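You operate a simulated robot arm through the tools that you are given. There is no shell and no other tool. Be economical: measure what you need, move in short steps, check, and stop when the job is done.

Carry out the task below with a simulated robot arm. There is one attempt and no reset: what you move stays moved.

JOB
Tip Lot 279 into the top sieve, lid and clamp the stack, and run one cycle on fast.
Fine: put the tin back; after the cycle switch off and close the flap. Set down upright: what you pick out.

It is judged by the outcome, as a careful person would: the job done as asked, and still so three seconds after it is handed in. It fails if anything else is knocked over, pushed out of place, dropped, spilled or broken. Lids that push on must go on centred and level and be pressed home; caps that screw on are set level and turned clockwise until they are tight.

ROBOT AND FRAMES
A 6-joint arm with a two-finger parallel gripper on a trunk, on a base that drives. Base frame: it is fixed to the floor where the robot stands at the start and does not move with it; the origin is under the middle of the robot, x ahead of it, y to its left, z up. Units: m, rad, N and s.
With the tool pointing down near the work surface it reaches from about 0.36 to 0.82 m from the robot's upright axis, wherever it stands. Its first joint turns from -2.897 to 2.897 rad. Places, roughly: blue knob [0.7, -0.9, 1]; blue sieve [0.75, -1.25, 0.75]; clamp bar [0.7, -1, 1.1]; red latch [0.7, -1.3, 0.9]; shaker switch [0.5, -1, 0.6]; sieve shaker [0.6, -1.1, 0.5]; speed dial [0.5, -1.3, 0.6]; steel lid (19x19x5 cm) [0.8, -1.6, 0.8]; switch flap [0.5, -1, 0.6]. Payload 3.91 kg.
The TCP is the grasp point between the finger pads, 0.03 m short of the fingertips. In the tool frame z runs along the fingers and y along their closing line. Largest opening 0.11 m; finger width 0.02, thickness 0.01; the body of the gripper, 0.048 by 0.112 m, starts 0.055 m behind the TCP.
Orientation is that of the tool frame in the base frame, as [roll, pitch, yaw] about the fixed x, y, z axes, in that order (R = Rz(yaw) Ry(pitch) Rx(roll)). With the fingers straight down and closing along the base's y, the tool's x points along the base's -x, its y along +y and its z along -z.

CONTROLS
- The arm moves only by the tool nudge_tool. Its argument "rows" is a list of rows, each an object (a shift or turn left out is 0, a gripper value left out holds the last) with "gripper": the finger opening in mm, from 0 to 110; "delta_pos": the shift along the base's x, y, z in mm, a list of three; "delta_rot": the turn, a rotation vector about the base's x, y, z in degrees, a list of three. In form: [{"gripper": gripper, "delta_pos": [tx, ty, tz], "delta_rot": [ax, ay, az]}, ...]. A call has 1 to 8 rows; each row shifts and turns the commanded pose from where the row before left it. Each row takes 0.2 s and may step no farther than 0.05 m and 0.15 rad from the row before; otherwise, or with a gripper value out of range, the whole call is refused. A pose out of reach is approached as far as the arm can. The call stops where the force on the tool passes 60 N (or 10 N more than at its start, if that is more) or the arm is blocked; 0.2 s more then pass. The fingers move at their own pace (about 0.045 m/s each) and stop on an object; they squeeze with about 31 N. The grip force told is the motor's: it shows also when the fingers shut on nothing. Time passes only in rows, and 0.2 s behind the last, so rows that do not move let the fingers close. The reply holds the time, the measured pose of the TCP, the force on the tool along the base axes, the opening and the grip force, in the units named above and with some noise, with the torque about the TCP (base axes, N m) and any sound that the robot's microphone picked up.
- Cameras (640 x 400 px; columns grow to the right, rows downward): "scene" is now at [-0.0079, 0.0703, 1.5833]; the picture's right is [-0.68, -0.73, 0.00], its down [-0.31, 0.29, -0.91] and it looks along [0.66, -0.62, -0.42] (base axes); focal length 281 px, centre (320, 200). "wrist" rides on the gripper at [0.077, 0.007, -0.114] in the tool frame; the picture's right is [-0.09, 1.00, 0.00], its down [-0.80, -0.07, -0.59] and it looks along [-0.59, -0.05, 0.80] (tool axes); focal length 270 px, centre (320, 200). There is no depth. A picture from a camera that has moved, and an enlarged one, comes with that camera's place and axes in the base frame and with its lens. The place of the scene camera against the robot may be out by one fixed shift of up to 0.018 m in any direction.
- camera(camera): a new picture of that camera. It takes no simulated time.
- lift_body(by): slides the trunk up (or, below 0, down) by that many m; the arm and the scene camera ride with it, the base frame stays. It gives what a move gives, with no picture.
- roll_base(legs): drives the robot by 1 to 6 legs, each [ahead, turn to the left] in m and rad, along the robot's own axes; the way and the turn of a leg run together, so that a leg with both is an arc; at most 1.5 m and 3.142 rad a leg. The arm and the cameras ride along, it lands a little off, and it stops where it bumps. It gives what a move gives.
- turn_head(pan, tilt): turns the head with the scene camera to pan (to the left, within 2.705 rad either way) and tilt (down, from -0.506 to 1.204), counted from straight ahead of the robot. It gives what a move gives.
- inspect(camera, box): a new picture of the part [left, top, right, bottom] of that camera's present view, enlarged. It takes no simulated time.
- finish_job(): hands the job in; it is judged then, once.

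Work in short steps. Places have to be worked out from the pictures, the camera data and where the tool is seen: move nearer, look again, correct. Check each grasp and each placing, and mend what went wrong. You have 120 turns and 78 pictures in all, those below and enlarged ones among them. Open the gripper and draw the arm clear of the work before you hand the job in, unless the task says otherwise; then end with one line.

The tools are called after "Request:" as a command line: name --argument value ..., lists and objects as JSON in quotes. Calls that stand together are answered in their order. nudge_tool: Moves the arm, as the interface text tells. Its arguments: {"type":"object","properties":{"rows":{"type":"array","items":{"type":"object","properties":{"gripper":{"type":"number"},"delta_pos":{"type":"array","items":{"type":"number"}},"delta_rot":{"type":"array","items":{"type":"number"}}}}}},"required":["rows"]} The other tools are called the same way: lift_body (by) slides the trunk up or down; roll_base (legs) drives the base; turn_head (pan, tilt) turns the head that bears the scene camera; camera (camera) takes a picture; inspect (camera, box) takes an enlarged picture of a part of a camera's view; finish_job () hands the job in.

At the start:

```text
time: 0.0
ee_pos: [0.216, -0.3608, 1.3827]
tcp_rot: [-3.14, 0.0, -3.124]
force: [0.3, -0.4, -0.2]
ft_torque: [-0.02, 0.01, -0.01]
opening: 0.11
finger_force: 0.0
trunk travel left (down, up): [-0.5, 0.11]
robot x, y, heading: [-0.0029, -0.0191, -0.003]
head pan, tilt: [-0.75, 0.438]
```

scene: 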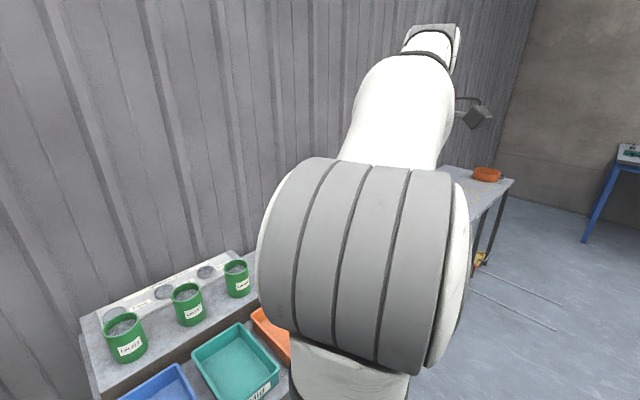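
wrist: 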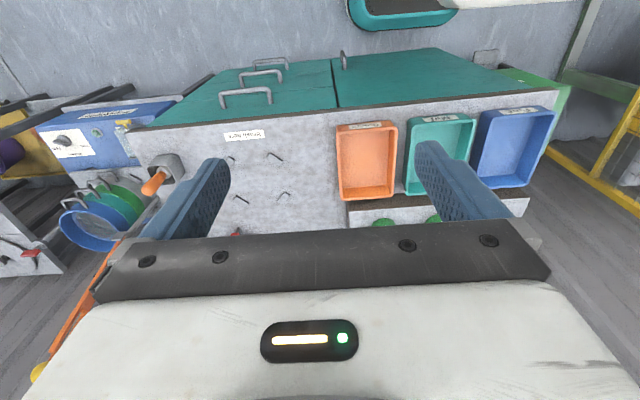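

The arm blocks the scene view. I'll turn the head straight ahead and look down first.

Request:
turn_head --pan -0.3 --tilt 0.6

Request:
camera --camera "scene"

```text
time: 0.9
ee_pos: [0.2165, -0.3605, 1.3828]
tcp_rot: [3.142, 0.0, -3.123]
force: [0.3, -0.1, -0.2]
ft_torque: [-0.02, -0.01, 0.0]
opening: 0.1102
finger_force: 0.0
trunk travel left (down, up): [-0.5, 0.11]
robot x, y, heading: [0.0015, -0.0212, -0.003]
head pan, tilt: [-0.3, 0.6]
```

```text
75 pictures are left
camera scene: at [0.0092, 0.1076, 1.5686], right [-0.3, -0.95, 0.0], down [-0.54, 0.17, -0.83], along [0.79, -0.25, -0.56], focal length 281 px, centre (320, 200)
```

scene: 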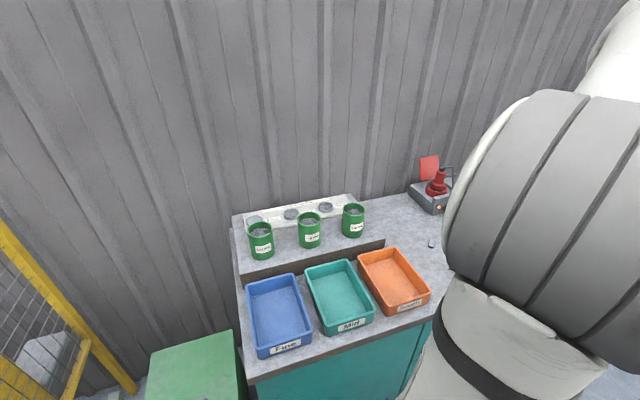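

Zoom in on the tins and trays for labels.

Request:
inspect --camera "scene" --box '[220, 180, 400, 292]'

Request:
inspect --camera "scene" --box '[230, 240, 470, 390]'

Request:
turn_head --pan -1.35 --tilt 0.6

Request:
camera --camera "scene"

```text
3.56 times, centred on (310, 236) of scene
camera zoom: at [0.0092, 0.1076, 1.5686], right [-0.3, -0.95, 0.0], down [-0.54, 0.17, -0.83], along [0.79, -0.25, -0.56], focal length 998 px, centre (356, 72)
```

zoom: 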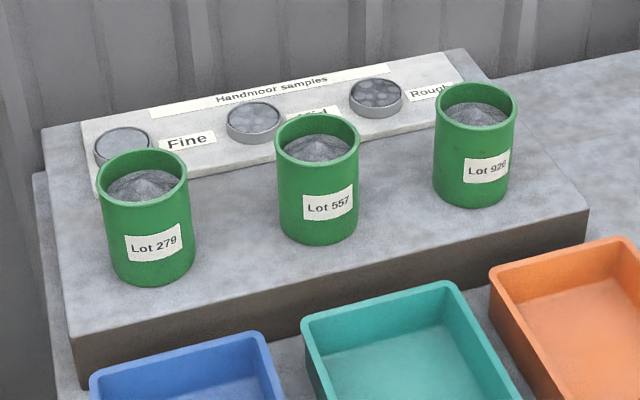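

```text
2.67 times, centred on (350, 315) of scene
camera zoom: at [0.0092, 0.1076, 1.5686], right [-0.3, -0.95, 0.0], down [-0.54, 0.17, -0.83], along [0.79, -0.25, -0.56], focal length 748 px, centre (240, -107)
```

zoom: 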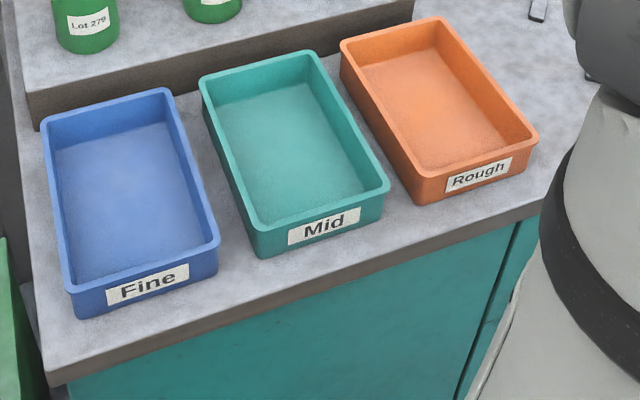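

```text
time: 2.2
ee_pos: [0.2177, -0.3606, 1.384]
tcp_rot: [-3.141, 0.0, -3.124]
force: [-0.7, 0.1, 0.7]
ft_torque: [-0.03, 0.03, 0.03]
opening: 0.1101
finger_force: 0.1
trunk travel left (down, up): [-0.5, 0.11]
robot x, y, heading: [0.0003, -0.0191, -0.002]
head pan, tilt: [-1.349, 0.6]
```

```text
72 pictures are left
camera scene: at [-0.0557, 0.047, 1.5686], right [-0.98, -0.22, 0.0], down [-0.12, 0.55, -0.83], along [0.18, -0.81, -0.56], focal length 281 px, centre (320, 200)
```

scene: 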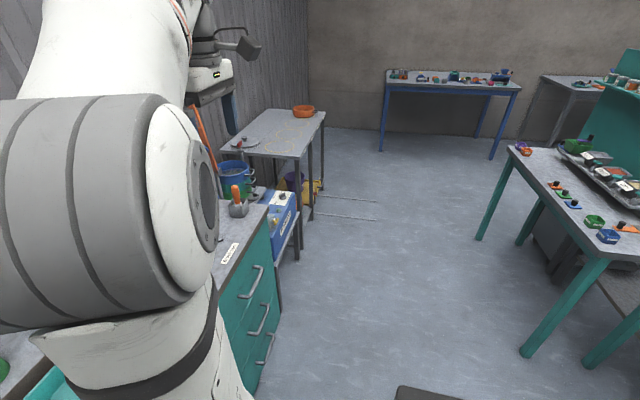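

I've found the tins (Lot 279 is leftmost, on a raised shelf by the "Fine" sample). Next I check the floor to my right, since there is a dark object there, and look at the shaker with the wrist camera.

Request:
turn_head --pan -1.75 --tilt 1.0

Request:
camera --camera "scene"

Request:
inspect --camera "wrist" --box '[0, 80, 260, 290]'

```text
time: 3.1
ee_pos: [0.2153, -0.3609, 1.3844]
tcp_rot: [3.141, -0.001, -3.123]
force: [0.8, -0.6, 0.4]
ft_torque: [0.0, 0.01, 0.01]
opening: 0.1102
finger_force: 0.0
trunk travel left (down, up): [-0.5, 0.11]
robot x, y, heading: [0.0011, -0.0175, -0.005]
head pan, tilt: [-1.751, 1.0]
```

```text
71 pictures are left
camera scene: at [-0.0876, 0.0646, 1.5367], right [-0.98, 0.18, 0.0], down [0.15, 0.83, -0.54], along [-0.1, -0.53, -0.84], focal length 281 px, centre (320, 200)
```

scene: 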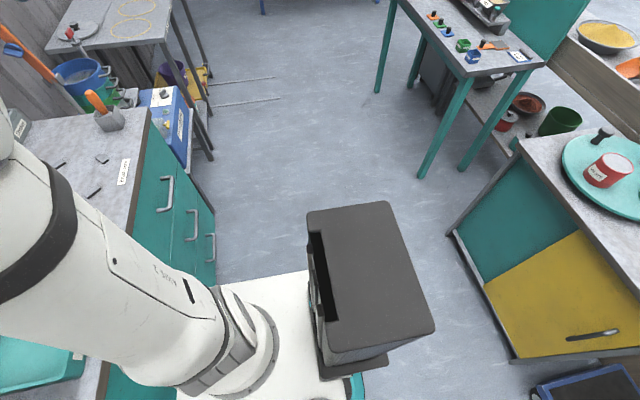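

```text
1.90 times, centred on (130, 185) of wrist
camera zoom: at [0.1407, -0.3555, 1.4974], right [0.07, 1.0, 0.0], down [0.8, -0.06, 0.59], along [0.59, -0.04, -0.8], focal length 515 px, centre (682, 229)
```

zoom: 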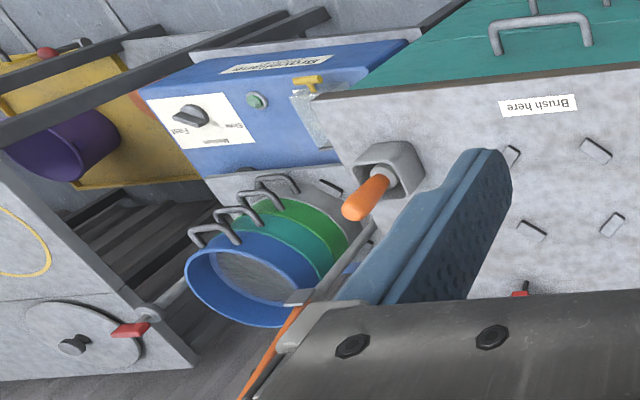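

The dark box is my own base; the aisle is clear. I back off, turn right, drive down the aisle and face the shaker.

Request:
roll_base --legs '[[-0.15, 0], [0, -1.571], [1.1, 0], [0, 1.571]]'

Request:
turn_head --pan 0.25 --tilt 0.75

Request:
camera --camera "scene"

Request:
camera --camera "wrist"

```text
time: 17.2
ee_pos: [0.11, -1.4254, 1.3845]
tcp_rot: [3.141, 0.0, -3.081]
force: [0.5, 0.5, 0.1]
ft_torque: [-0.03, -0.01, -0.02]
opening: 0.1098
finger_force: 0.0
trunk travel left (down, up): [-0.5, 0.11]
robot x, y, heading: [-0.1199, -1.0949, 0.042]
head pan, tilt: [-1.751, 1.0]
```

```text
time: 19.1
ee_pos: [0.1122, -1.4257, 1.3835]
tcp_rot: [3.141, 0.001, -3.08]
force: [-0.9, -0.9, -0.1]
ft_torque: [0.01, 0.01, -0.01]
opening: 0.1102
finger_force: 0.0
trunk travel left (down, up): [-0.5, 0.11]
robot x, y, heading: [-0.1185, -1.0951, 0.035]
head pan, tilt: [0.25, 0.75]
```

```text
69 pictures are left
camera scene: at [-0.1211, -0.9211, 1.5557], right [0.28, -0.96, 0.0], down [-0.65, -0.19, -0.73], along [0.7, 0.21, -0.68], focal length 281 px, centre (320, 200)
```

scene: 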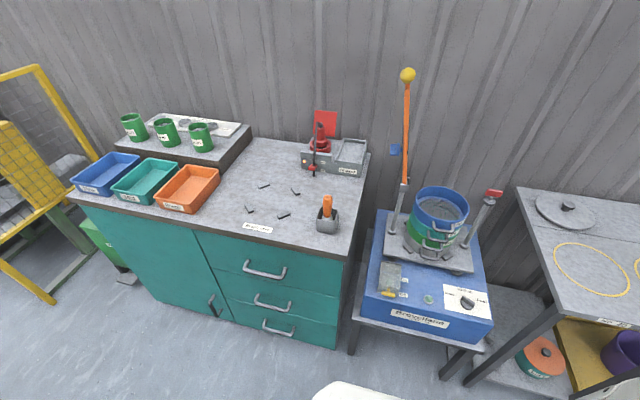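

```text
68 pictures are left
camera wrist: at [0.0356, -1.4245, 1.4974], right [0.03, 1.0, 0.0], down [0.8, -0.02, 0.59], along [0.59, -0.02, -0.8], focal length 270 px, centre (320, 200)
```

wrist: 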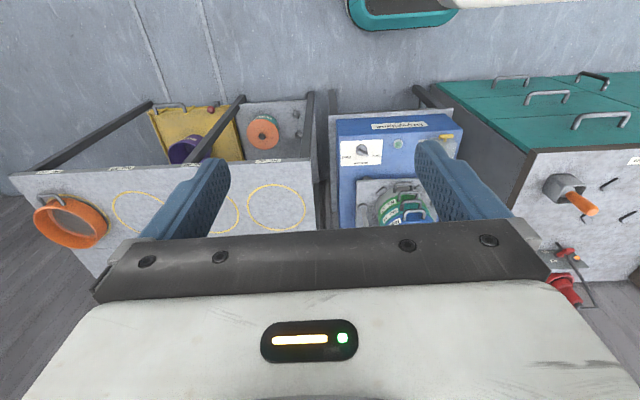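

Now a great view. I'll zoom into the shaker, the lid table, and the red unit.

Request:
inspect --camera "scene" --box '[350, 170, 520, 350]'

Request:
inspect --camera "scene" --box '[340, 55, 520, 200]'

Request:
inspect --camera "scene" --box '[220, 90, 400, 250]'

```text
2.22 times, centred on (435, 260) of scene
camera zoom: at [-0.1211, -0.9211, 1.5557], right [0.28, -0.96, 0.0], down [-0.65, -0.19, -0.73], along [0.7, 0.21, -0.68], focal length 624 px, centre (64, 67)
```

zoom: 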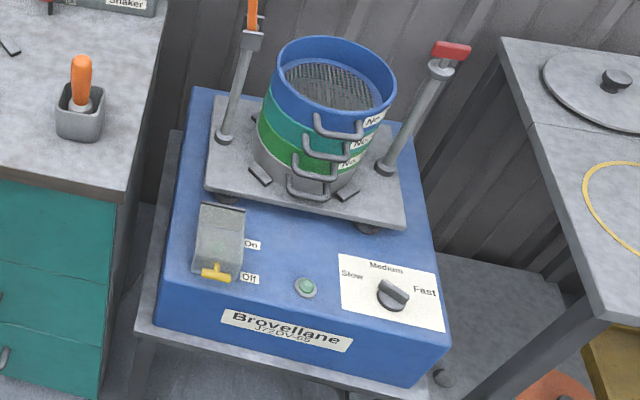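

```text
2.76 times, centred on (430, 128) of scene
camera zoom: at [-0.1211, -0.9211, 1.5557], right [0.28, -0.96, 0.0], down [-0.65, -0.19, -0.73], along [0.7, 0.21, -0.68], focal length 774 px, centre (17, 400)
```

zoom: 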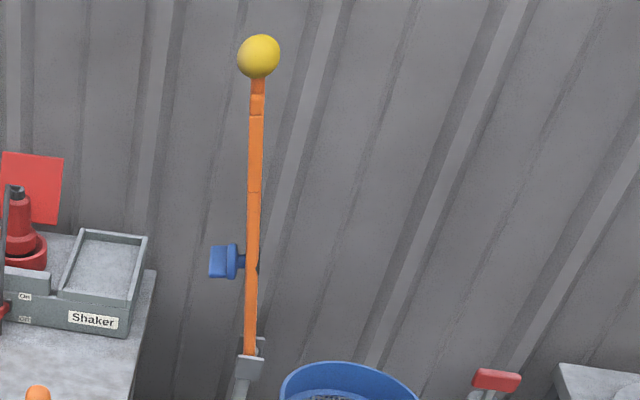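

```text
2.50 times, centred on (310, 170) of scene
camera zoom: at [-0.1211, -0.9211, 1.5557], right [0.28, -0.96, 0.0], down [-0.65, -0.19, -0.73], along [0.7, 0.21, -0.68], focal length 702 px, centre (345, 275)
```

zoom: 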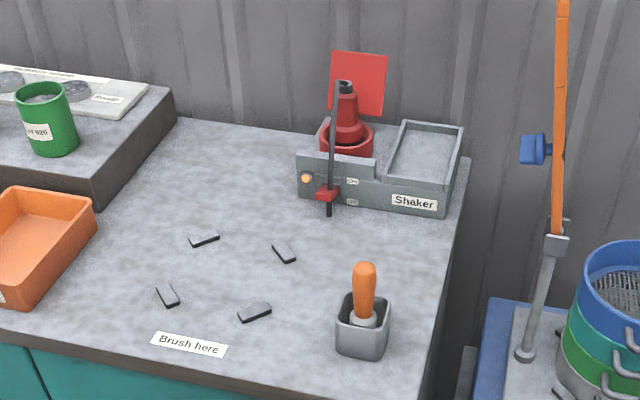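

There's a "Shaker" supply box on the bench with a lever and red flag, worth a closer look. I zoom on it and on the sieve.

Request:
inspect --camera "scene" --box '[290, 100, 380, 190]'

Request:
inspect --camera "scene" --box '[385, 175, 505, 275]'

Request:
inspect --camera "scene" --box '[355, 250, 495, 345]'

```text
4.44 times, centred on (335, 145) of scene
camera zoom: at [-0.1211, -0.9211, 1.5557], right [0.28, -0.96, 0.0], down [-0.65, -0.19, -0.73], along [0.7, 0.21, -0.68], focal length 1247 px, centre (253, 444)
```

zoom: 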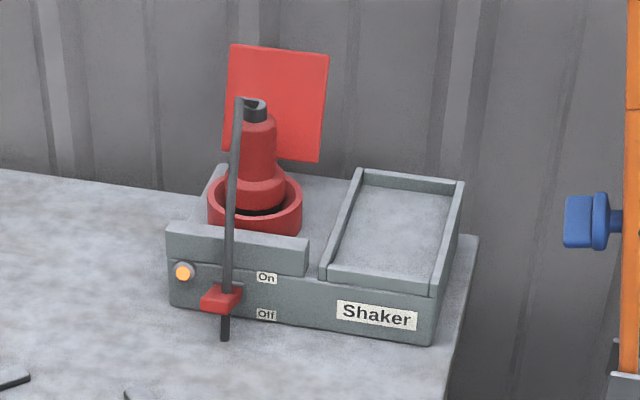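

```text
4.00 times, centred on (445, 225) of scene
camera zoom: at [-0.1211, -0.9211, 1.5557], right [0.28, -0.96, 0.0], down [-0.65, -0.19, -0.73], along [0.7, 0.21, -0.68], focal length 1122 px, centre (-180, 100)
```

zoom: 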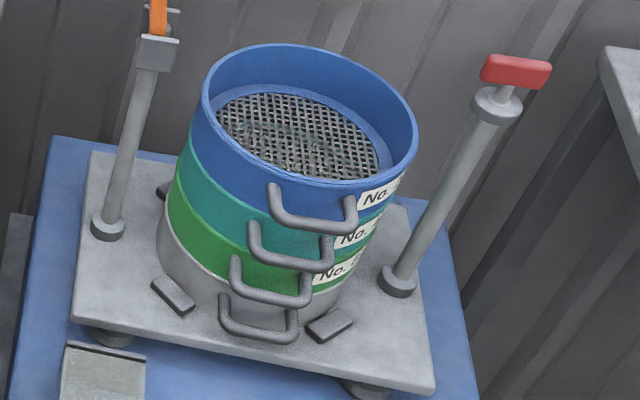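

```text
4.21 times, centred on (425, 298) of scene
camera zoom: at [-0.1211, -0.9211, 1.5557], right [0.28, -0.96, 0.0], down [-0.65, -0.19, -0.73], along [0.7, 0.21, -0.68], focal length 1182 px, centre (-122, -210)
```

zoom: 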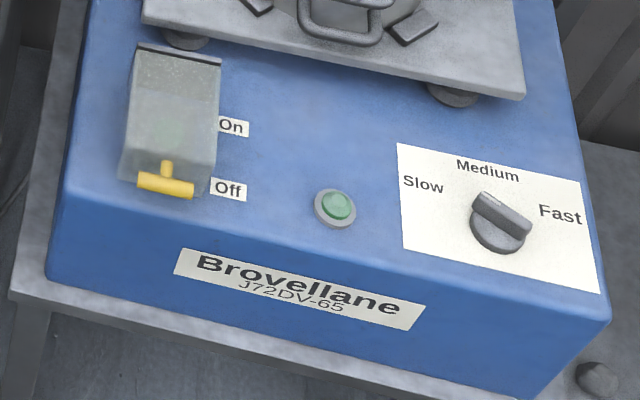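

The supply box seems plugged, the dial's setting is unclear. I lower the trunk and bring the wrist over the shaker panel for a closer look.

Request:
lift_body --by -0.3

Request:
nudge_tool --rows '[{"delta_pos": [40, 20, -20]}, {"delta_pos": [40, 20, -20]}, {"delta_pos": [40, 20, -20]}, {"delta_pos": [40, 20, -20]}, {"delta_pos": [40, 20, -20]}, {"delta_pos": [40, 20, -20]}, {"delta_pos": [20, 20, -40]}, {"delta_pos": [20, 0, -40]}]'

Request:
camera --camera "wrist"

```text
time: 22.1
ee_pos: [0.111, -1.4257, 1.0846]
tcp_rot: [-3.141, 0.0, -3.081]
force: [-0.6, 0.7, -0.6]
ft_torque: [0.03, 0.02, 0.04]
opening: 0.1099
finger_force: 0.0
trunk travel left (down, up): [-0.2, 0.41]
robot x, y, heading: [-0.1196, -1.0982, 0.034]
head pan, tilt: [0.25, 0.75]
```

```text
time: 23.9
ee_pos: [0.3938, -1.2876, 0.882]
tcp_rot: [3.141, 0.001, -3.081]
force: [-0.6, 0.9, 0.4]
ft_torque: [0.01, -0.01, 0.01]
opening: 0.1099
finger_force: 0.0
trunk travel left (down, up): [-0.2, 0.41]
robot x, y, heading: [-0.116, -1.0969, 0.039]
head pan, tilt: [0.25, 0.75]
```

```text
61 pictures are left
camera wrist: at [0.3179, -1.2851, 0.9953], right [0.03, 1.0, 0.0], down [0.8, -0.02, 0.59], along [0.59, -0.02, -0.8], focal length 270 px, centre (320, 200)
```

wrist: 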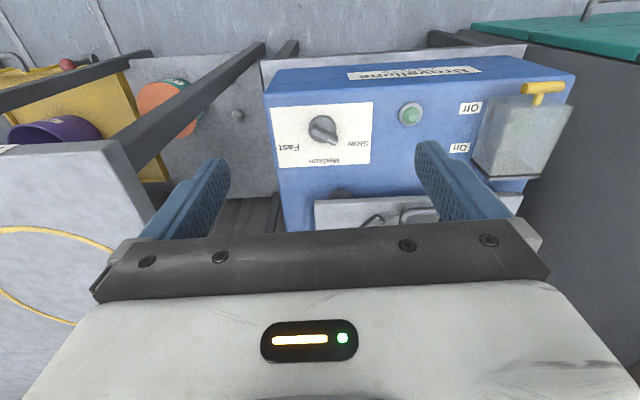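

Zoom on the dial and flap.

Request:
inspect --camera "wrist" --box '[265, 60, 585, 240]'

```text
2.00 times, centred on (425, 150) of wrist
camera zoom: at [0.3179, -1.2851, 0.9953], right [0.03, 1.0, 0.0], down [0.8, -0.02, 0.59], along [0.59, -0.02, -0.8], focal length 541 px, centre (110, 300)
```

zoom: 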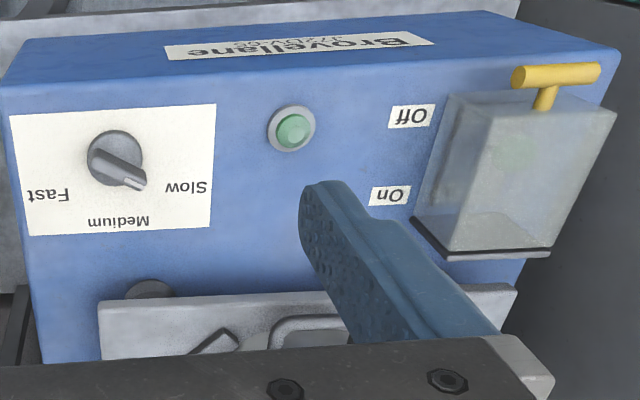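

The pointer is at Slow (about 48° left of straight-away); Fast is a clockwise turn of ~95°. I align the fingers across the pointer and descend above it.

Request:
nudge_tool --rows '[{"delta_pos": [13, 0, -24], "delta_rot": [0, 0, 7.4], "gripper": 60}, {"delta_pos": [13, 0, -24], "delta_rot": [0, 0, 7.4]}, {"delta_pos": [13, 0, -24], "delta_rot": [0, 0, 7.4]}, {"delta_pos": [13, 0, -24], "delta_rot": [0, 0, 7.4]}, {"delta_pos": [13, 0, -24], "delta_rot": [0, 0, 7.4]}, {"delta_pos": [12, 0, -24], "delta_rot": [0, 0, 7.4]}]'

Request:
camera --camera "wrist"

```text
time: 25.3
ee_pos: [0.466, -1.286, 0.7394]
tcp_rot: [-3.141, -0.001, -2.303]
force: [0.3, 0.0, -0.5]
ft_torque: [0.0, -0.01, -0.02]
opening: 0.06
finger_force: 0.0
trunk travel left (down, up): [-0.2, 0.41]
robot x, y, heading: [-0.1187, -1.0992, 0.036]
head pan, tilt: [0.25, 0.75]
```

```text
59 pictures are left
camera wrist: at [0.4114, -1.3401, 0.8533], right [-0.68, 0.73, 0.0], down [0.59, 0.55, 0.59], along [0.43, 0.41, -0.8], focal length 270 px, centre (320, 200)
```

wrist: 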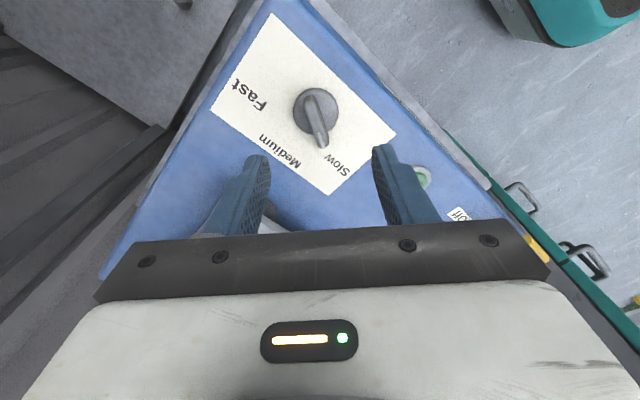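

The ridge is at about (0.471, -1.286, 0.62), nearly aligned. Turn 7° more, lower to it, and close.

Request:
nudge_tool --rows '[{"delta_pos": [5, 0, -30], "delta_rot": [0, 0, 7]}, {"delta_pos": [0, 0, -30]}, {"delta_pos": [0, 0, -20]}, {"delta_pos": [0, 0, -10]}, {"delta_pos": [0, 0, -5]}]'

Request:
camera --camera "wrist"

```text
time: 26.5
ee_pos: [0.4733, -1.2875, 0.6448]
tcp_rot: [3.141, -0.001, -2.185]
force: [0.4, -0.1, -0.4]
ft_torque: [0.02, -0.01, 0.03]
opening: 0.0597
finger_force: 0.0
trunk travel left (down, up): [-0.2, 0.41]
robot x, y, heading: [-0.1181, -1.0918, 0.035]
head pan, tilt: [0.25, 0.75]
```

```text
58 pictures are left
camera wrist: at [0.4247, -1.3464, 0.7581], right [-0.76, 0.64, 0.0], down [0.52, 0.62, 0.59], along [0.38, 0.45, -0.8], focal length 270 px, centre (320, 200)
```

wrist: 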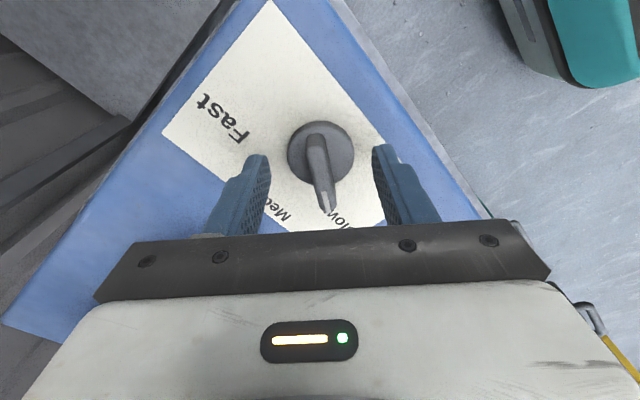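

Fingertips flank the knob. Close on the ridge.

Request:
nudge_tool --rows '[{"delta_pos": [0, 0, -3], "gripper": 30}, {"gripper": 0}, {}, {}, {}]'

```text
time: 27.7
ee_pos: [0.4717, -1.2868, 0.644]
tcp_rot: [-3.141, -0.001, -2.182]
force: [-1.0, 4.5, 13.5]
ft_torque: [0.42, 0.4, 0.0]
opening: 0.0111
finger_force: 44.5
trunk travel left (down, up): [-0.2, 0.41]
robot x, y, heading: [-0.1212, -1.0967, 0.035]
head pan, tilt: [0.25, 0.75]
```

Gripped (11 mm ridge). Turn clockwise, about 95° in steps.

Request:
nudge_tool --rows '[{"delta_pos": [0, 0, 2], "delta_rot": [0, 0, -8]}, {"delta_rot": [0, 0, -8]}, {"delta_rot": [0, 0, -8]}, {"delta_rot": [0, 0, -8]}, {"delta_rot": [0, 0, -8]}, {"delta_rot": [0, 0, -8]}]'

Request:
nudge_tool --rows '[{"delta_rot": [0, 0, -8]}, {"delta_rot": [0, 0, -8]}, {"delta_rot": [0, 0, -8]}, {"delta_rot": [0, 0, -8]}, {"delta_rot": [0, 0, -8]}, {"delta_rot": [0, 0, -6]}]'

Request:
camera --camera "wrist"

```text
time: 29.1
ee_pos: [0.4717, -1.2851, 0.6432]
tcp_rot: [3.139, -0.004, -3.023]
force: [-18.5, 6.3, -15.3]
ft_torque: [-0.14, -0.37, 0.01]
opening: 0.0111
finger_force: 44.6
trunk travel left (down, up): [-0.2, 0.41]
robot x, y, heading: [-0.1175, -1.0926, 0.037]
head pan, tilt: [0.25, 0.75]
```

```text
time: 30.5
ee_pos: [0.4722, -1.2853, 0.6421]
tcp_rot: [-3.14, -0.005, 2.459]
force: [-15.6, 13.2, -19.8]
ft_torque: [1.31, 1.06, 0.01]
opening: 0.0111
finger_force: 45.5
trunk travel left (down, up): [-0.2, 0.41]
robot x, y, heading: [-0.1212, -1.0958, 0.039]
head pan, tilt: [0.25, 0.75]
```

```text
57 pictures are left
camera wrist: at [0.4192, -1.2316, 0.7568], right [0.7, 0.72, 0.0], down [0.58, -0.56, 0.59], along [0.42, -0.41, -0.81], focal length 270 px, centre (320, 200)
```

wrist: 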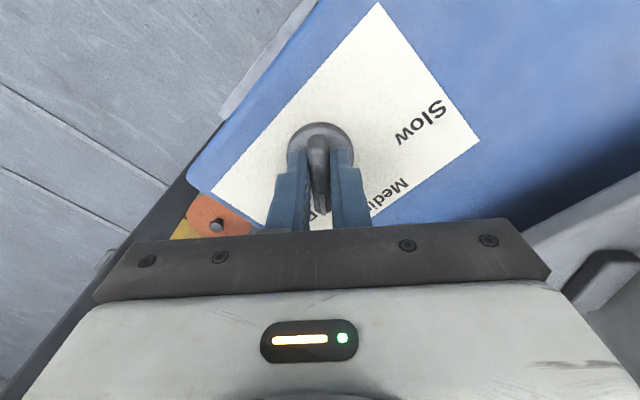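

Turned 94°. Release, raise, and inspect.

Request:
nudge_tool --rows '[{"gripper": 60}, {}, {"delta_pos": [0, 0, 30]}, {"delta_pos": [0, 0, 40]}, {"delta_pos": [-20, 20, 40], "delta_rot": [0, 0, 8]}, {"delta_pos": [-20, 0, 40], "delta_rot": [0, 0, 8]}, {"delta_pos": [0, 0, 0], "delta_rot": [0, 0, 8]}, {"delta_pos": [0, 0, 0], "delta_rot": [0, 0, 8]}]'

Request:
inspect --camera "wrist" --box '[160, 0, 480, 200]'

```text
time: 32.3
ee_pos: [0.4351, -1.2665, 0.7927]
tcp_rot: [-3.141, 0.002, 3.018]
force: [0.1, -0.4, 0.5]
ft_torque: [0.0, 0.04, 0.02]
opening: 0.0602
finger_force: 0.0
trunk travel left (down, up): [-0.2, 0.41]
robot x, y, heading: [-0.1208, -1.0974, 0.043]
head pan, tilt: [0.25, 0.75]
```

```text
2.00 times, centred on (320, 100) of wrist
camera zoom: at [0.3606, -1.2505, 0.9063], right [0.21, 0.98, 0.0], down [0.79, -0.17, 0.59], along [0.58, -0.12, -0.8], focal length 541 px, centre (320, 400)
```

zoom: 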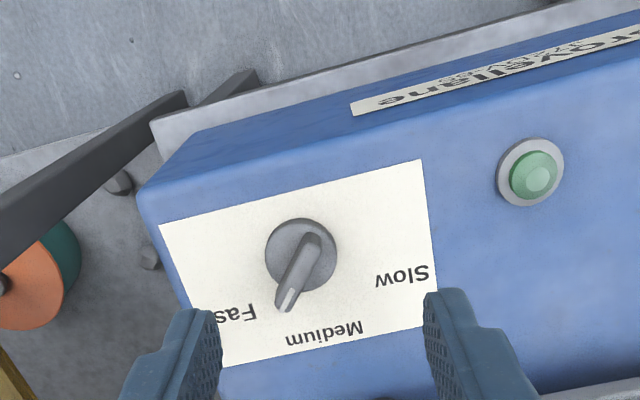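

The pointer is a bit short of Fast (≈40° past Medium, while Slow was ≈50° before). I re-grip and turn ~11° more, feeling for a stop.

Request:
nudge_tool --rows '[{"delta_pos": [20, 0, -40], "delta_rot": [0, 0, -8]}, {"delta_pos": [17, -20, -40], "delta_rot": [0, 0, -8]}, {"delta_pos": [0, 0, -40], "delta_rot": [0, 0, -8]}, {"delta_pos": [0, 0, -28], "delta_rot": [0, 0, -8]}, {"gripper": 0}, {}, {}, {}]'

Request:
nudge_tool --rows '[{"delta_rot": [0, 0, -4]}, {"delta_rot": [0, 0, -4]}, {"delta_rot": [0, 0, -3]}, {}]'

Request:
nudge_tool --rows '[{"gripper": 60}, {}, {"delta_pos": [0, 0, 30]}, {"delta_pos": [0, 0, 40]}, {"delta_pos": [-20, 20, 40], "delta_rot": [0, 0, 8]}, {"delta_pos": [-20, 0, 40], "delta_rot": [0, 0, 8]}, {"delta_pos": [0, 0, 0], "delta_rot": [0, 0, 8]}, {"delta_pos": [0, 0, 0], "delta_rot": [0, 0, 8]}]'

Request:
inspect --camera "wrist" --box '[160, 0, 480, 200]'

```text
time: 34.1
ee_pos: [0.4708, -1.2852, 0.6436]
tcp_rot: [-3.141, 0.0, 2.459]
force: [3.8, 5.5, -1.4]
ft_torque: [0.12, -0.24, -0.01]
opening: 0.011
finger_force: 41.0
trunk travel left (down, up): [-0.2, 0.41]
robot x, y, heading: [-0.1171, -1.0974, 0.034]
head pan, tilt: [0.25, 0.75]
```

```text
time: 35.1
ee_pos: [0.4743, -1.2854, 0.6434]
tcp_rot: [-3.139, 0.0, 2.267]
force: [21.4, 5.0, -17.4]
ft_torque: [-0.33, -1.1, 0.02]
opening: 0.0106
finger_force: 45.4
trunk travel left (down, up): [-0.2, 0.41]
robot x, y, heading: [-0.1199, -1.095, 0.035]
head pan, tilt: [0.25, 0.75]
```

```text
time: 36.9
ee_pos: [0.4313, -1.2663, 0.7962]
tcp_rot: [-3.141, 0.001, 2.827]
force: [-0.2, 0.0, 0.0]
ft_torque: [-0.02, 0.01, 0.01]
opening: 0.0596
finger_force: 0.0
trunk travel left (down, up): [-0.2, 0.41]
robot x, y, heading: [-0.1174, -1.0945, 0.033]
head pan, tilt: [0.25, 0.75]
```

```text
2.00 times, centred on (320, 100) of wrist
camera zoom: at [0.3627, -1.2367, 0.9099], right [0.39, 0.92, 0.0], down [0.74, -0.31, 0.59], along [0.55, -0.23, -0.8], focal length 541 px, centre (320, 400)
```

zoom: 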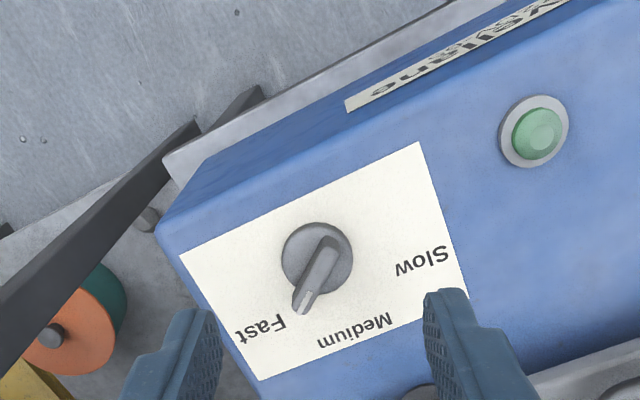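

Dial now points at Fast (symmetrical to its start at Slow). Next the tin: for a side grasp I want the wrist camera above, so I retract upward and turn the tool 160° about vertical.

Request:
nudge_tool --rows '[{"delta_pos": [-30, 20, 40], "delta_rot": [0, 0, -8]}, {"delta_pos": [-30, 20, 40], "delta_rot": [0, 0, -8]}, {"delta_pos": [-20, 20, 40], "delta_rot": [0, 0, -8]}, {"delta_pos": [0, 20, 40], "delta_rot": [0, 0, -8]}, {"delta_pos": [0, 20, 20], "delta_rot": [0, 0, -8]}, {"delta_pos": [0, 20, 20], "delta_rot": [0, 0, -8]}, {"delta_rot": [0, 0, -8]}, {"delta_rot": [0, 0, -8]}]'

Request:
nudge_tool --rows '[{"delta_rot": [0, 0, -8]}, {"delta_rot": [0, 0, -8]}, {"delta_rot": [0, 0, -8]}, {"delta_rot": [0, 0, -8]}, {"delta_rot": [0, 0, -8]}, {"delta_rot": [0, 0, -8]}, {"delta_rot": [0, 0, -8]}, {"delta_rot": [0, 0, -8]}]'

```text
refused: row 1 steps farther than a row can; nothing moved
```

```text
time: 38.7
ee_pos: [0.4314, -1.2658, 0.7958]
tcp_rot: [3.141, 0.0, 1.706]
force: [0.8, -0.3, 0.1]
ft_torque: [-0.02, 0.01, -0.02]
opening: 0.0602
finger_force: 0.1
trunk travel left (down, up): [-0.2, 0.41]
robot x, y, heading: [-0.1204, -1.0906, 0.037]
head pan, tilt: [0.25, 0.75]
```

First call refused for step length; the rotation worked. Continue with retreat and the rest of the turn.

Request:
nudge_tool --rows '[{"delta_pos": [-25, 20, 35], "delta_rot": [0, 0, -8.2]}, {"delta_pos": [-25, 20, 35], "delta_rot": [0, 0, -8.2]}, {"delta_pos": [-25, 20, 35], "delta_rot": [0, 0, -8.2]}, {"delta_pos": [-25, 20, 35], "delta_rot": [0, 0, -8.2]}, {"delta_pos": [0, 20, 35], "delta_rot": [0, 0, -8.2]}, {"delta_pos": [0, 20, 35], "delta_rot": [0, 0, -8.2]}, {"delta_rot": [0, 0, -8.2]}, {"delta_rot": [0, 0, -8.2]}]'

Request:
nudge_tool --rows '[{"delta_rot": [0, 0, -8.2]}, {"delta_rot": [0, 0, -8.2]}, {"delta_rot": [0, 0, -8.2]}, {"delta_rot": [0, 0, -7.5]}, {"gripper": 110}]'

```text
time: 40.5
ee_pos: [0.3296, -1.145, 1.0072]
tcp_rot: [-3.14, -0.001, 0.562]
force: [-0.1, 1.1, 0.3]
ft_torque: [0.01, 0.0, 0.0]
opening: 0.06
finger_force: 0.1
trunk travel left (down, up): [-0.2, 0.41]
robot x, y, heading: [-0.1176, -1.0962, 0.037]
head pan, tilt: [0.25, 0.75]
```

```text
time: 41.7
ee_pos: [0.3307, -1.1442, 1.0051]
tcp_rot: [-3.141, 0.0, 0.002]
force: [-0.5, 0.4, -0.6]
ft_torque: [-0.01, -0.03, 0.01]
opening: 0.0948
finger_force: 0.0
trunk travel left (down, up): [-0.2, 0.41]
robot x, y, heading: [-0.1217, -1.0943, 0.035]
head pan, tilt: [0.25, 0.75]
```

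Flip succeeded. Now pitch the tool up to horizontal, moving out and up slightly.

Request:
nudge_tool --rows '[{"delta_pos": [10, 0, 10], "delta_rot": [0, -8.2, 0]}, {"delta_pos": [10, 0, 10], "delta_rot": [0, -8.2, 0]}, {"delta_pos": [10, 0, 10], "delta_rot": [0, -8.2, 0]}, {"delta_pos": [10, 0, 10], "delta_rot": [0, -8.2, 0]}, {"delta_pos": [10, 0, 10], "delta_rot": [0, -8.2, 0]}, {"delta_pos": [10, 0, 10], "delta_rot": [0, -8.2, 0]}, {"delta_rot": [0, -8.2, 0]}, {"delta_rot": [0, -8.2, 0]}]'

Request:
nudge_tool --rows '[{"delta_rot": [0, -8.2, 0]}, {"delta_rot": [0, -8.2, 0]}, {"delta_rot": [0, -8.0, 0]}, {}]'

```text
time: 43.5
ee_pos: [0.3901, -1.1451, 1.0673]
tcp_rot: [3.129, -1.148, 0.012]
force: [0.3, -0.3, 0.7]
ft_torque: [0.02, -0.02, 0.0]
opening: 0.11
finger_force: 0.1
trunk travel left (down, up): [-0.2, 0.41]
robot x, y, heading: [-0.1199, -1.0968, 0.038]
head pan, tilt: [0.25, 0.75]
```

```text
time: 44.5
ee_pos: [0.39, -1.1463, 1.0669]
tcp_rot: [1.409, -1.567, 1.732]
force: [-0.7, 0.0, 0.1]
ft_torque: [-0.03, 0.03, 0.03]
opening: 0.1103
finger_force: 0.0
trunk travel left (down, up): [-0.2, 0.41]
robot x, y, heading: [-0.119, -1.094, 0.039]
head pan, tilt: [0.25, 0.75]
```

Tool is horizontal. Drive back to the tins, carrying the arm above bench height.

Request:
roll_base --legs '[[0, 1.533], [1.19, 0], [0, -1.571]]'

Request:
camera --camera "wrist"

```text
time: 58.0
ee_pos: [0.4295, -0.0148, 1.0662]
tcp_rot: [1.653, -1.567, 1.389]
force: [0.7, 0.1, -0.1]
ft_torque: [-0.01, -0.01, -0.01]
opening: 0.1099
finger_force: 0.1
trunk travel left (down, up): [-0.2, 0.41]
robot x, y, heading: [-0.0771, 0.0828, -0.055]
head pan, tilt: [0.25, 0.75]
```

```text
54 pictures are left
camera wrist: at [0.3158, -0.011, 1.1416], right [-0.1, -0.99, -0.08], down [-0.59, 0.13, -0.8], along [0.81, -0.03, -0.59], focal length 270 px, centre (320, 200)
```

wrist: 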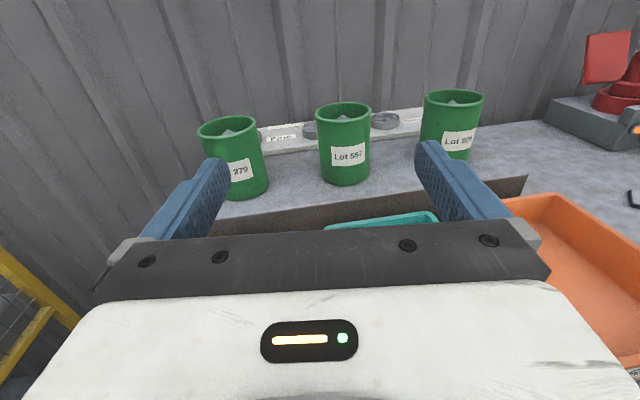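

Tin 279 is at about (0.648, 0.082), rim z≈1.03, shelf ≈0.935. Line up in front of it.

Request:
nudge_tool --rows '[{"delta_pos": [10, 35, -15], "delta_rot": [0, 0, 2.7]}, {"delta_pos": [20, 35, -20], "delta_rot": [0, 0, 2.7]}, {"delta_pos": [20, 27, -25]}, {"delta_pos": [20, 0, -18]}, {}]'

Request:
camera --camera "wrist"

```text
time: 59.2
ee_pos: [0.494, 0.0337, 0.9951]
tcp_rot: [2.033, -1.568, 1.111]
force: [0.1, -0.7, -0.4]
ft_torque: [0.0, 0.03, 0.0]
opening: 0.1101
finger_force: 0.1
out of reach, approached as far as the arm can: row 2, 3, 4
trunk travel left (down, up): [-0.2, 0.41]
robot x, y, heading: [-0.0752, 0.0799, -0.053]
head pan, tilt: [0.25, 0.75]
```

```text
53 pictures are left
camera wrist: at [0.3813, 0.0263, 1.0721], right [0.0, -1.0, -0.08], down [-0.6, 0.07, -0.8], along [0.8, 0.05, -0.59], focal length 270 px, centre (320, 200)
```

wrist: 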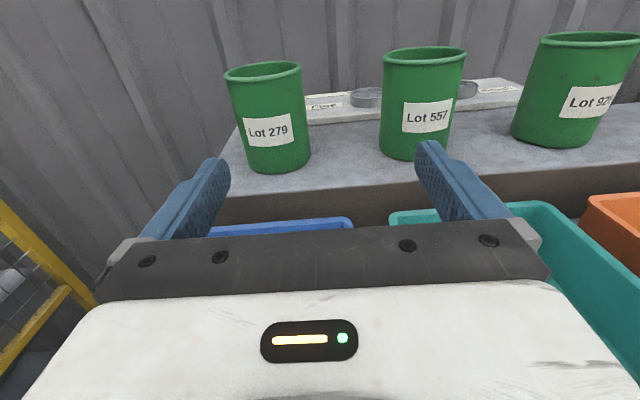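

The arm won't go further left in this posture; I'll turn the base slightly instead.

Request:
roll_base --legs '[[0, 0.085]]'

Request:
nudge_tool --rows '[{}]'

Request:
camera --camera "wrist"

```text
time: 60.1
ee_pos: [0.4974, 0.0838, 0.9964]
tcp_rot: [2.179, -1.567, 1.056]
force: [-0.6, -0.4, 0.6]
ft_torque: [0.04, -0.03, 0.0]
opening: 0.11
finger_force: 0.0
trunk travel left (down, up): [-0.2, 0.41]
robot x, y, heading: [-0.071, 0.0855, 0.024]
head pan, tilt: [0.25, 0.75]
```

```text
time: 60.5
ee_pos: [0.4959, 0.0841, 0.9955]
tcp_rot: [2.118, -1.569, 1.118]
force: [0.9, -0.1, -0.4]
ft_torque: [0.01, 0.0, 0.01]
opening: 0.1101
finger_force: 0.1
trunk travel left (down, up): [-0.2, 0.41]
robot x, y, heading: [-0.0736, 0.0832, 0.027]
head pan, tilt: [0.25, 0.75]
```

```text
52 pictures are left
camera wrist: at [0.3847, 0.0662, 1.0724], right [0.09, -0.99, -0.08], down [-0.6, 0.01, -0.8], along [0.79, 0.12, -0.59], focal length 270 px, centre (320, 200)
```

wrist: 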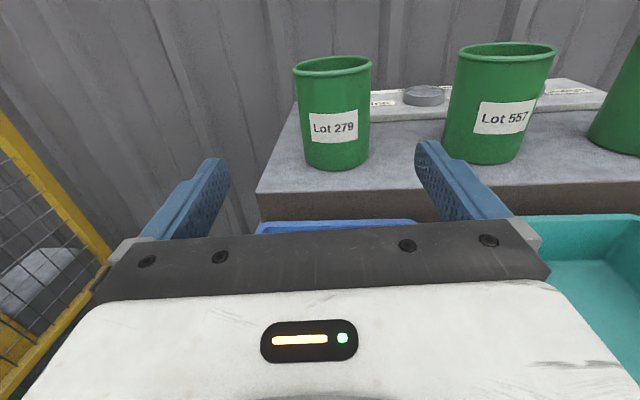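

Well aligned (tin centre y≈0.083). Advance along +x with the arm.

Request:
nudge_tool --rows '[{"delta_pos": [40, 0, -2]}, {"delta_pos": [40, 0, -2]}, {"delta_pos": [40, 0, 0]}, {"delta_pos": [28, 0, 0]}, {}]'

Request:
camera --camera "wrist"

```text
time: 61.8
ee_pos: [0.6464, 0.082, 0.9945]
tcp_rot: [2.394, -1.564, 0.847]
force: [-0.5, -0.3, -0.3]
ft_torque: [0.01, 0.0, -0.01]
opening: 0.1102
finger_force: 0.0
trunk travel left (down, up): [-0.2, 0.41]
robot x, y, heading: [-0.0713, 0.0838, 0.021]
head pan, tilt: [0.25, 0.75]
```

```text
51 pictures are left
camera wrist: at [0.5336, 0.0648, 1.0709], right [0.1, -0.99, -0.08], down [-0.6, 0.01, -0.8], along [0.79, 0.13, -0.6], focal length 270 px, centre (320, 200)
```

wrist: 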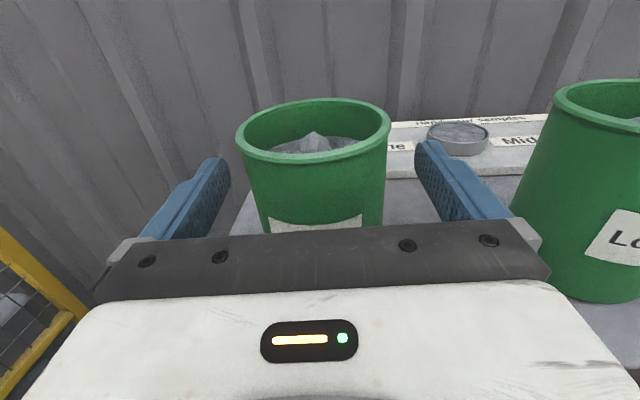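

Rim seen at about z=1.02, tin centre slightly beyond the TCP. Advance 12 mm and close.

Request:
nudge_tool --rows '[{"delta_pos": [12, 0, 0]}, {"gripper": 60}, {}, {}, {}, {}]'

Request:
camera --camera "wrist"

```text
time: 63.1
ee_pos: [0.6563, 0.0826, 0.9945]
tcp_rot: [2.352, -1.566, 0.887]
force: [0.8, 2.5, 1.2]
ft_torque: [0.19, -0.01, -0.01]
opening: 0.0711
finger_force: 31.2
trunk travel left (down, up): [-0.2, 0.41]
robot x, y, heading: [-0.0733, 0.0846, 0.028]
head pan, tilt: [0.25, 0.75]
```

```text
50 pictures are left
camera wrist: at [0.5446, 0.0648, 1.0702], right [0.1, -0.99, -0.08], down [-0.6, 0.01, -0.8], along [0.79, 0.13, -0.59], focal length 270 px, centre (320, 200)
```

wrist: 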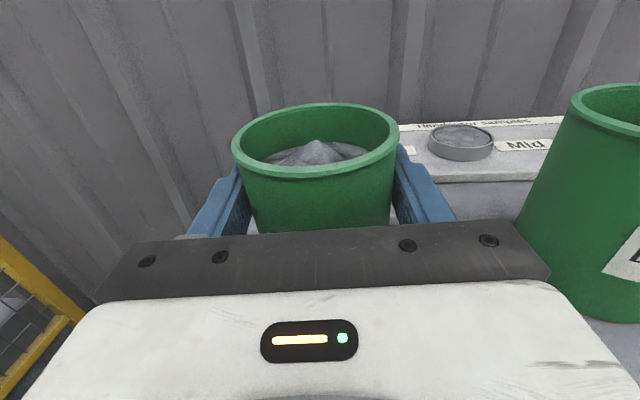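

Firm grip. Lift with the trunk.

Request:
lift_body --by 0.12

Request:
nudge_tool --rows '[{"delta_pos": [-40, 0, 0]}, {"delta_pos": [-40, 0, 0]}, {"delta_pos": [-40, 0, 0]}, {"delta_pos": [-30, 0, 0]}]'

Request:
camera --camera "wrist"

```text
time: 64.7
ee_pos: [0.6559, 0.0825, 1.1125]
tcp_rot: [2.453, -1.566, 0.787]
force: [-0.6, -1.4, -2.9]
ft_torque: [-0.01, -0.01, -0.02]
opening: 0.0709
finger_force: 30.6
trunk travel left (down, up): [-0.32, 0.29]
robot x, y, heading: [-0.0723, 0.0829, 0.023]
head pan, tilt: [0.25, 0.75]
```

```text
time: 65.7
ee_pos: [0.5052, 0.0859, 1.1143]
tcp_rot: [2.251, -1.566, 0.988]
force: [-0.6, 0.9, -3.0]
ft_torque: [-0.02, -0.01, -0.01]
opening: 0.071
finger_force: 30.9
trunk travel left (down, up): [-0.32, 0.29]
robot x, y, heading: [-0.0717, 0.0792, 0.029]
head pan, tilt: [0.25, 0.75]
```

```text
49 pictures are left
camera wrist: at [0.3941, 0.067, 1.1896], right [0.1, -0.99, -0.08], down [-0.6, 0.01, -0.8], along [0.79, 0.13, -0.59], focal length 270 px, centre (320, 200)
```

wrist: 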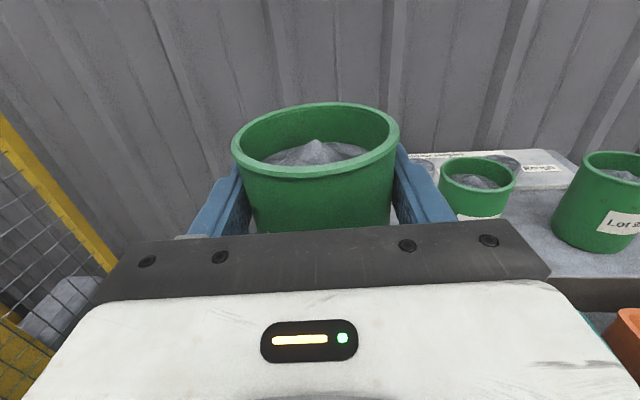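

Lot 279 is lifted, 0.3 kg, upright. Drive back to the shaker.

Request:
roll_base --legs '[[-0.03, 0], [0, -1.596], [1.2, 0], [0, 1.571]]'

Request:
turn_head --pan 0.1 --tilt 0.7

Request:
camera --camera "scene"

Request:
camera --camera "wrist"

```text
time: 79.8
ee_pos: [0.5578, -1.1166, 1.114]
tcp_rot: [2.754, -1.562, 0.54]
force: [0.1, -0.7, -2.9]
ft_torque: [0.01, -0.03, -0.01]
opening: 0.0712
finger_force: 30.7
trunk travel left (down, up): [-0.32, 0.29]
robot x, y, heading: [-0.0194, -1.1452, 0.05]
head pan, tilt: [0.25, 0.75]
```

```text
time: 80.5
ee_pos: [0.5584, -1.1166, 1.113]
tcp_rot: [2.792, -1.564, 0.501]
force: [-0.3, -0.1, -3.1]
ft_torque: [-0.01, 0.05, 0.0]
opening: 0.0711
finger_force: 31.6
trunk travel left (down, up): [-0.32, 0.29]
robot x, y, heading: [-0.0191, -1.1462, 0.057]
head pan, tilt: [0.099, 0.7]
```

```text
48 pictures are left
camera scene: at [-0.0187, -0.985, 1.38], right [0.15, -0.99, 0.0], down [-0.64, -0.1, -0.76], along [0.76, 0.12, -0.64], focal length 281 px, centre (320, 200)
```

scene: 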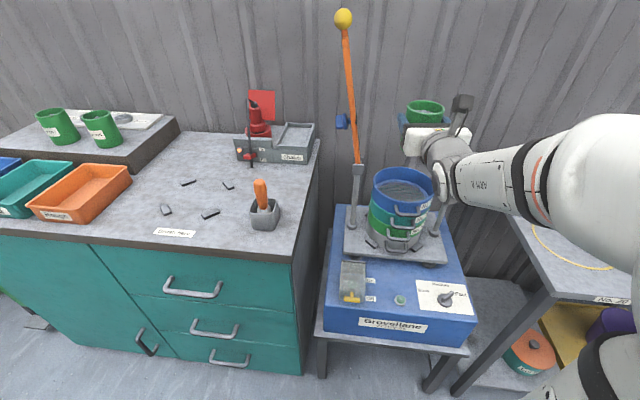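

```text
47 pictures are left
camera wrist: at [0.4482, -1.14, 1.1904], right [0.15, -0.99, -0.08], down [-0.61, -0.02, -0.8], along [0.78, 0.17, -0.6], focal length 270 px, centre (320, 200)
```

wrist: 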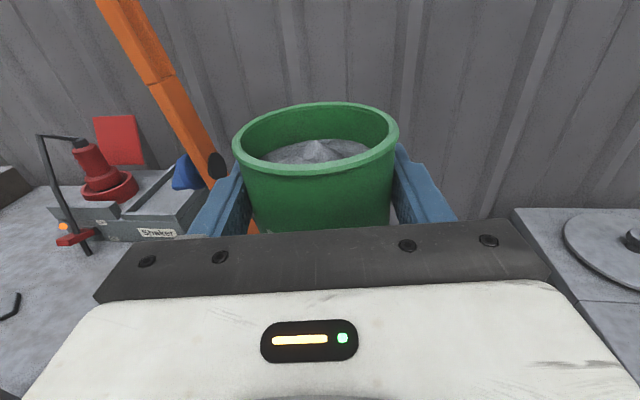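

Combining views, the sieve's rim centre is near (0.695, -1.133, 0.85), the hinge post at y≈-0.99 and latch post y≈-1.28. I move the tin over the sieve, then lower with the trunk.

Request:
nudge_tool --rows '[{"delta_pos": [33, -10, 0]}, {"delta_pos": [33, -10, 0]}, {"delta_pos": [33, -10, 0]}, {"delta_pos": [33, -8, 0]}, {}]'

Request:
lift_body --by -0.12

Request:
camera --camera "scene"

```text
time: 81.7
ee_pos: [0.6921, -1.1546, 1.112]
tcp_rot: [2.772, -1.562, 0.522]
force: [-0.1, 1.4, -3.4]
ft_torque: [0.02, 0.04, -0.03]
opening: 0.0715
finger_force: 31.1
trunk travel left (down, up): [-0.32, 0.29]
robot x, y, heading: [-0.0175, -1.1471, 0.055]
head pan, tilt: [0.099, 0.7]
```

```text
time: 83.2
ee_pos: [0.6916, -1.1543, 0.9926]
tcp_rot: [2.78, -1.561, 0.515]
force: [0.7, 0.3, -3.2]
ft_torque: [0.01, 0.01, 0.0]
opening: 0.0713
finger_force: 31.0
trunk travel left (down, up): [-0.2, 0.41]
robot x, y, heading: [-0.022, -1.149, 0.05]
head pan, tilt: [0.099, 0.7]
```

```text
46 pictures are left
camera scene: at [-0.0186, -0.9852, 1.26], right [0.15, -0.99, 0.0], down [-0.64, -0.1, -0.76], along [0.76, 0.12, -0.64], focal length 281 px, centre (320, 200)
```

scene: 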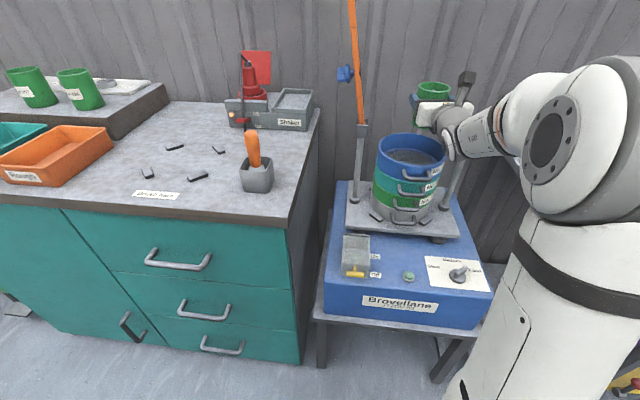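

Tin is over the sieve. Lower a touch and start rolling the tin to the left about the tool axis (heading ≈0.153 rad).

Request:
nudge_tool --rows '[{"delta_pos": [8, 0, -10], "delta_rot": [-7.9, -1.22, 0]}, {"delta_pos": [0, 0, -10], "delta_rot": [-7.9, -1.22, 0]}, {"delta_rot": [-7.9, -1.22, 0]}, {"delta_rot": [-7.9, -1.22, 0]}, {"delta_rot": [-7.9, -1.22, 0]}, {"delta_rot": [-7.9, -1.22, 0]}]'

Request:
inspect --camera "scene" --box '[330, 50, 520, 240]'

```text
time: 84.6
ee_pos: [0.699, -1.1536, 0.9721]
tcp_rot: [1.579, -0.728, 1.711]
force: [-0.7, 0.8, -3.7]
ft_torque: [0.02, 0.04, -0.03]
opening: 0.0712
finger_force: 31.8
trunk travel left (down, up): [-0.2, 0.41]
robot x, y, heading: [-0.0176, -1.1457, 0.056]
head pan, tilt: [0.099, 0.7]
```

```text
2.11 times, centred on (425, 145) of scene
camera zoom: at [-0.0185, -0.9852, 1.26], right [0.15, -0.99, 0.0], down [-0.64, -0.1, -0.76], along [0.76, 0.12, -0.64], focal length 591 px, centre (99, 316)
```

zoom: 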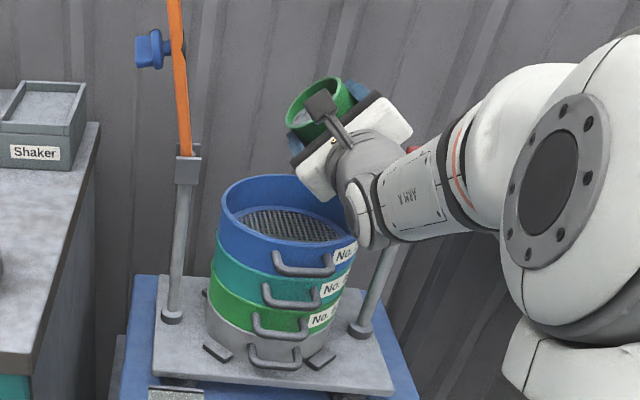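

Clearance looks fine. Continue tipping.

Request:
nudge_tool --rows '[{"delta_rot": [-6.9, -1.07, 0]}, {"delta_rot": [-6.9, -1.07, 0]}, {"delta_rot": [-6.9, -1.07, 0]}, {"delta_rot": [-6.9, -1.07, 0]}, {"delta_rot": [-6.9, -1.07, 0]}, {"delta_rot": [-6.9, -1.07, 0]}, {}, {}]'

Request:
inspect --camera "scene" --box '[330, 50, 520, 240]'

```text
time: 86.4
ee_pos: [0.6985, -1.1541, 0.973]
tcp_rot: [1.571, 0.003, 1.716]
force: [-0.3, 0.1, -2.9]
ft_torque: [0.05, -0.02, 0.01]
opening: 0.0711
finger_force: 31.1
trunk travel left (down, up): [-0.2, 0.41]
robot x, y, heading: [-0.0192, -1.1474, 0.05]
head pan, tilt: [0.099, 0.7]
```

```text
2.11 times, centred on (425, 145) of scene
camera zoom: at [-0.0186, -0.9852, 1.26], right [0.15, -0.99, 0.0], down [-0.64, -0.1, -0.76], along [0.76, 0.12, -0.64], focal length 591 px, centre (99, 316)
```

zoom: 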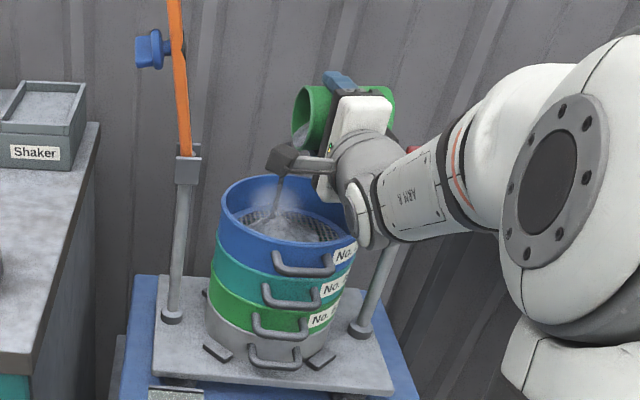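

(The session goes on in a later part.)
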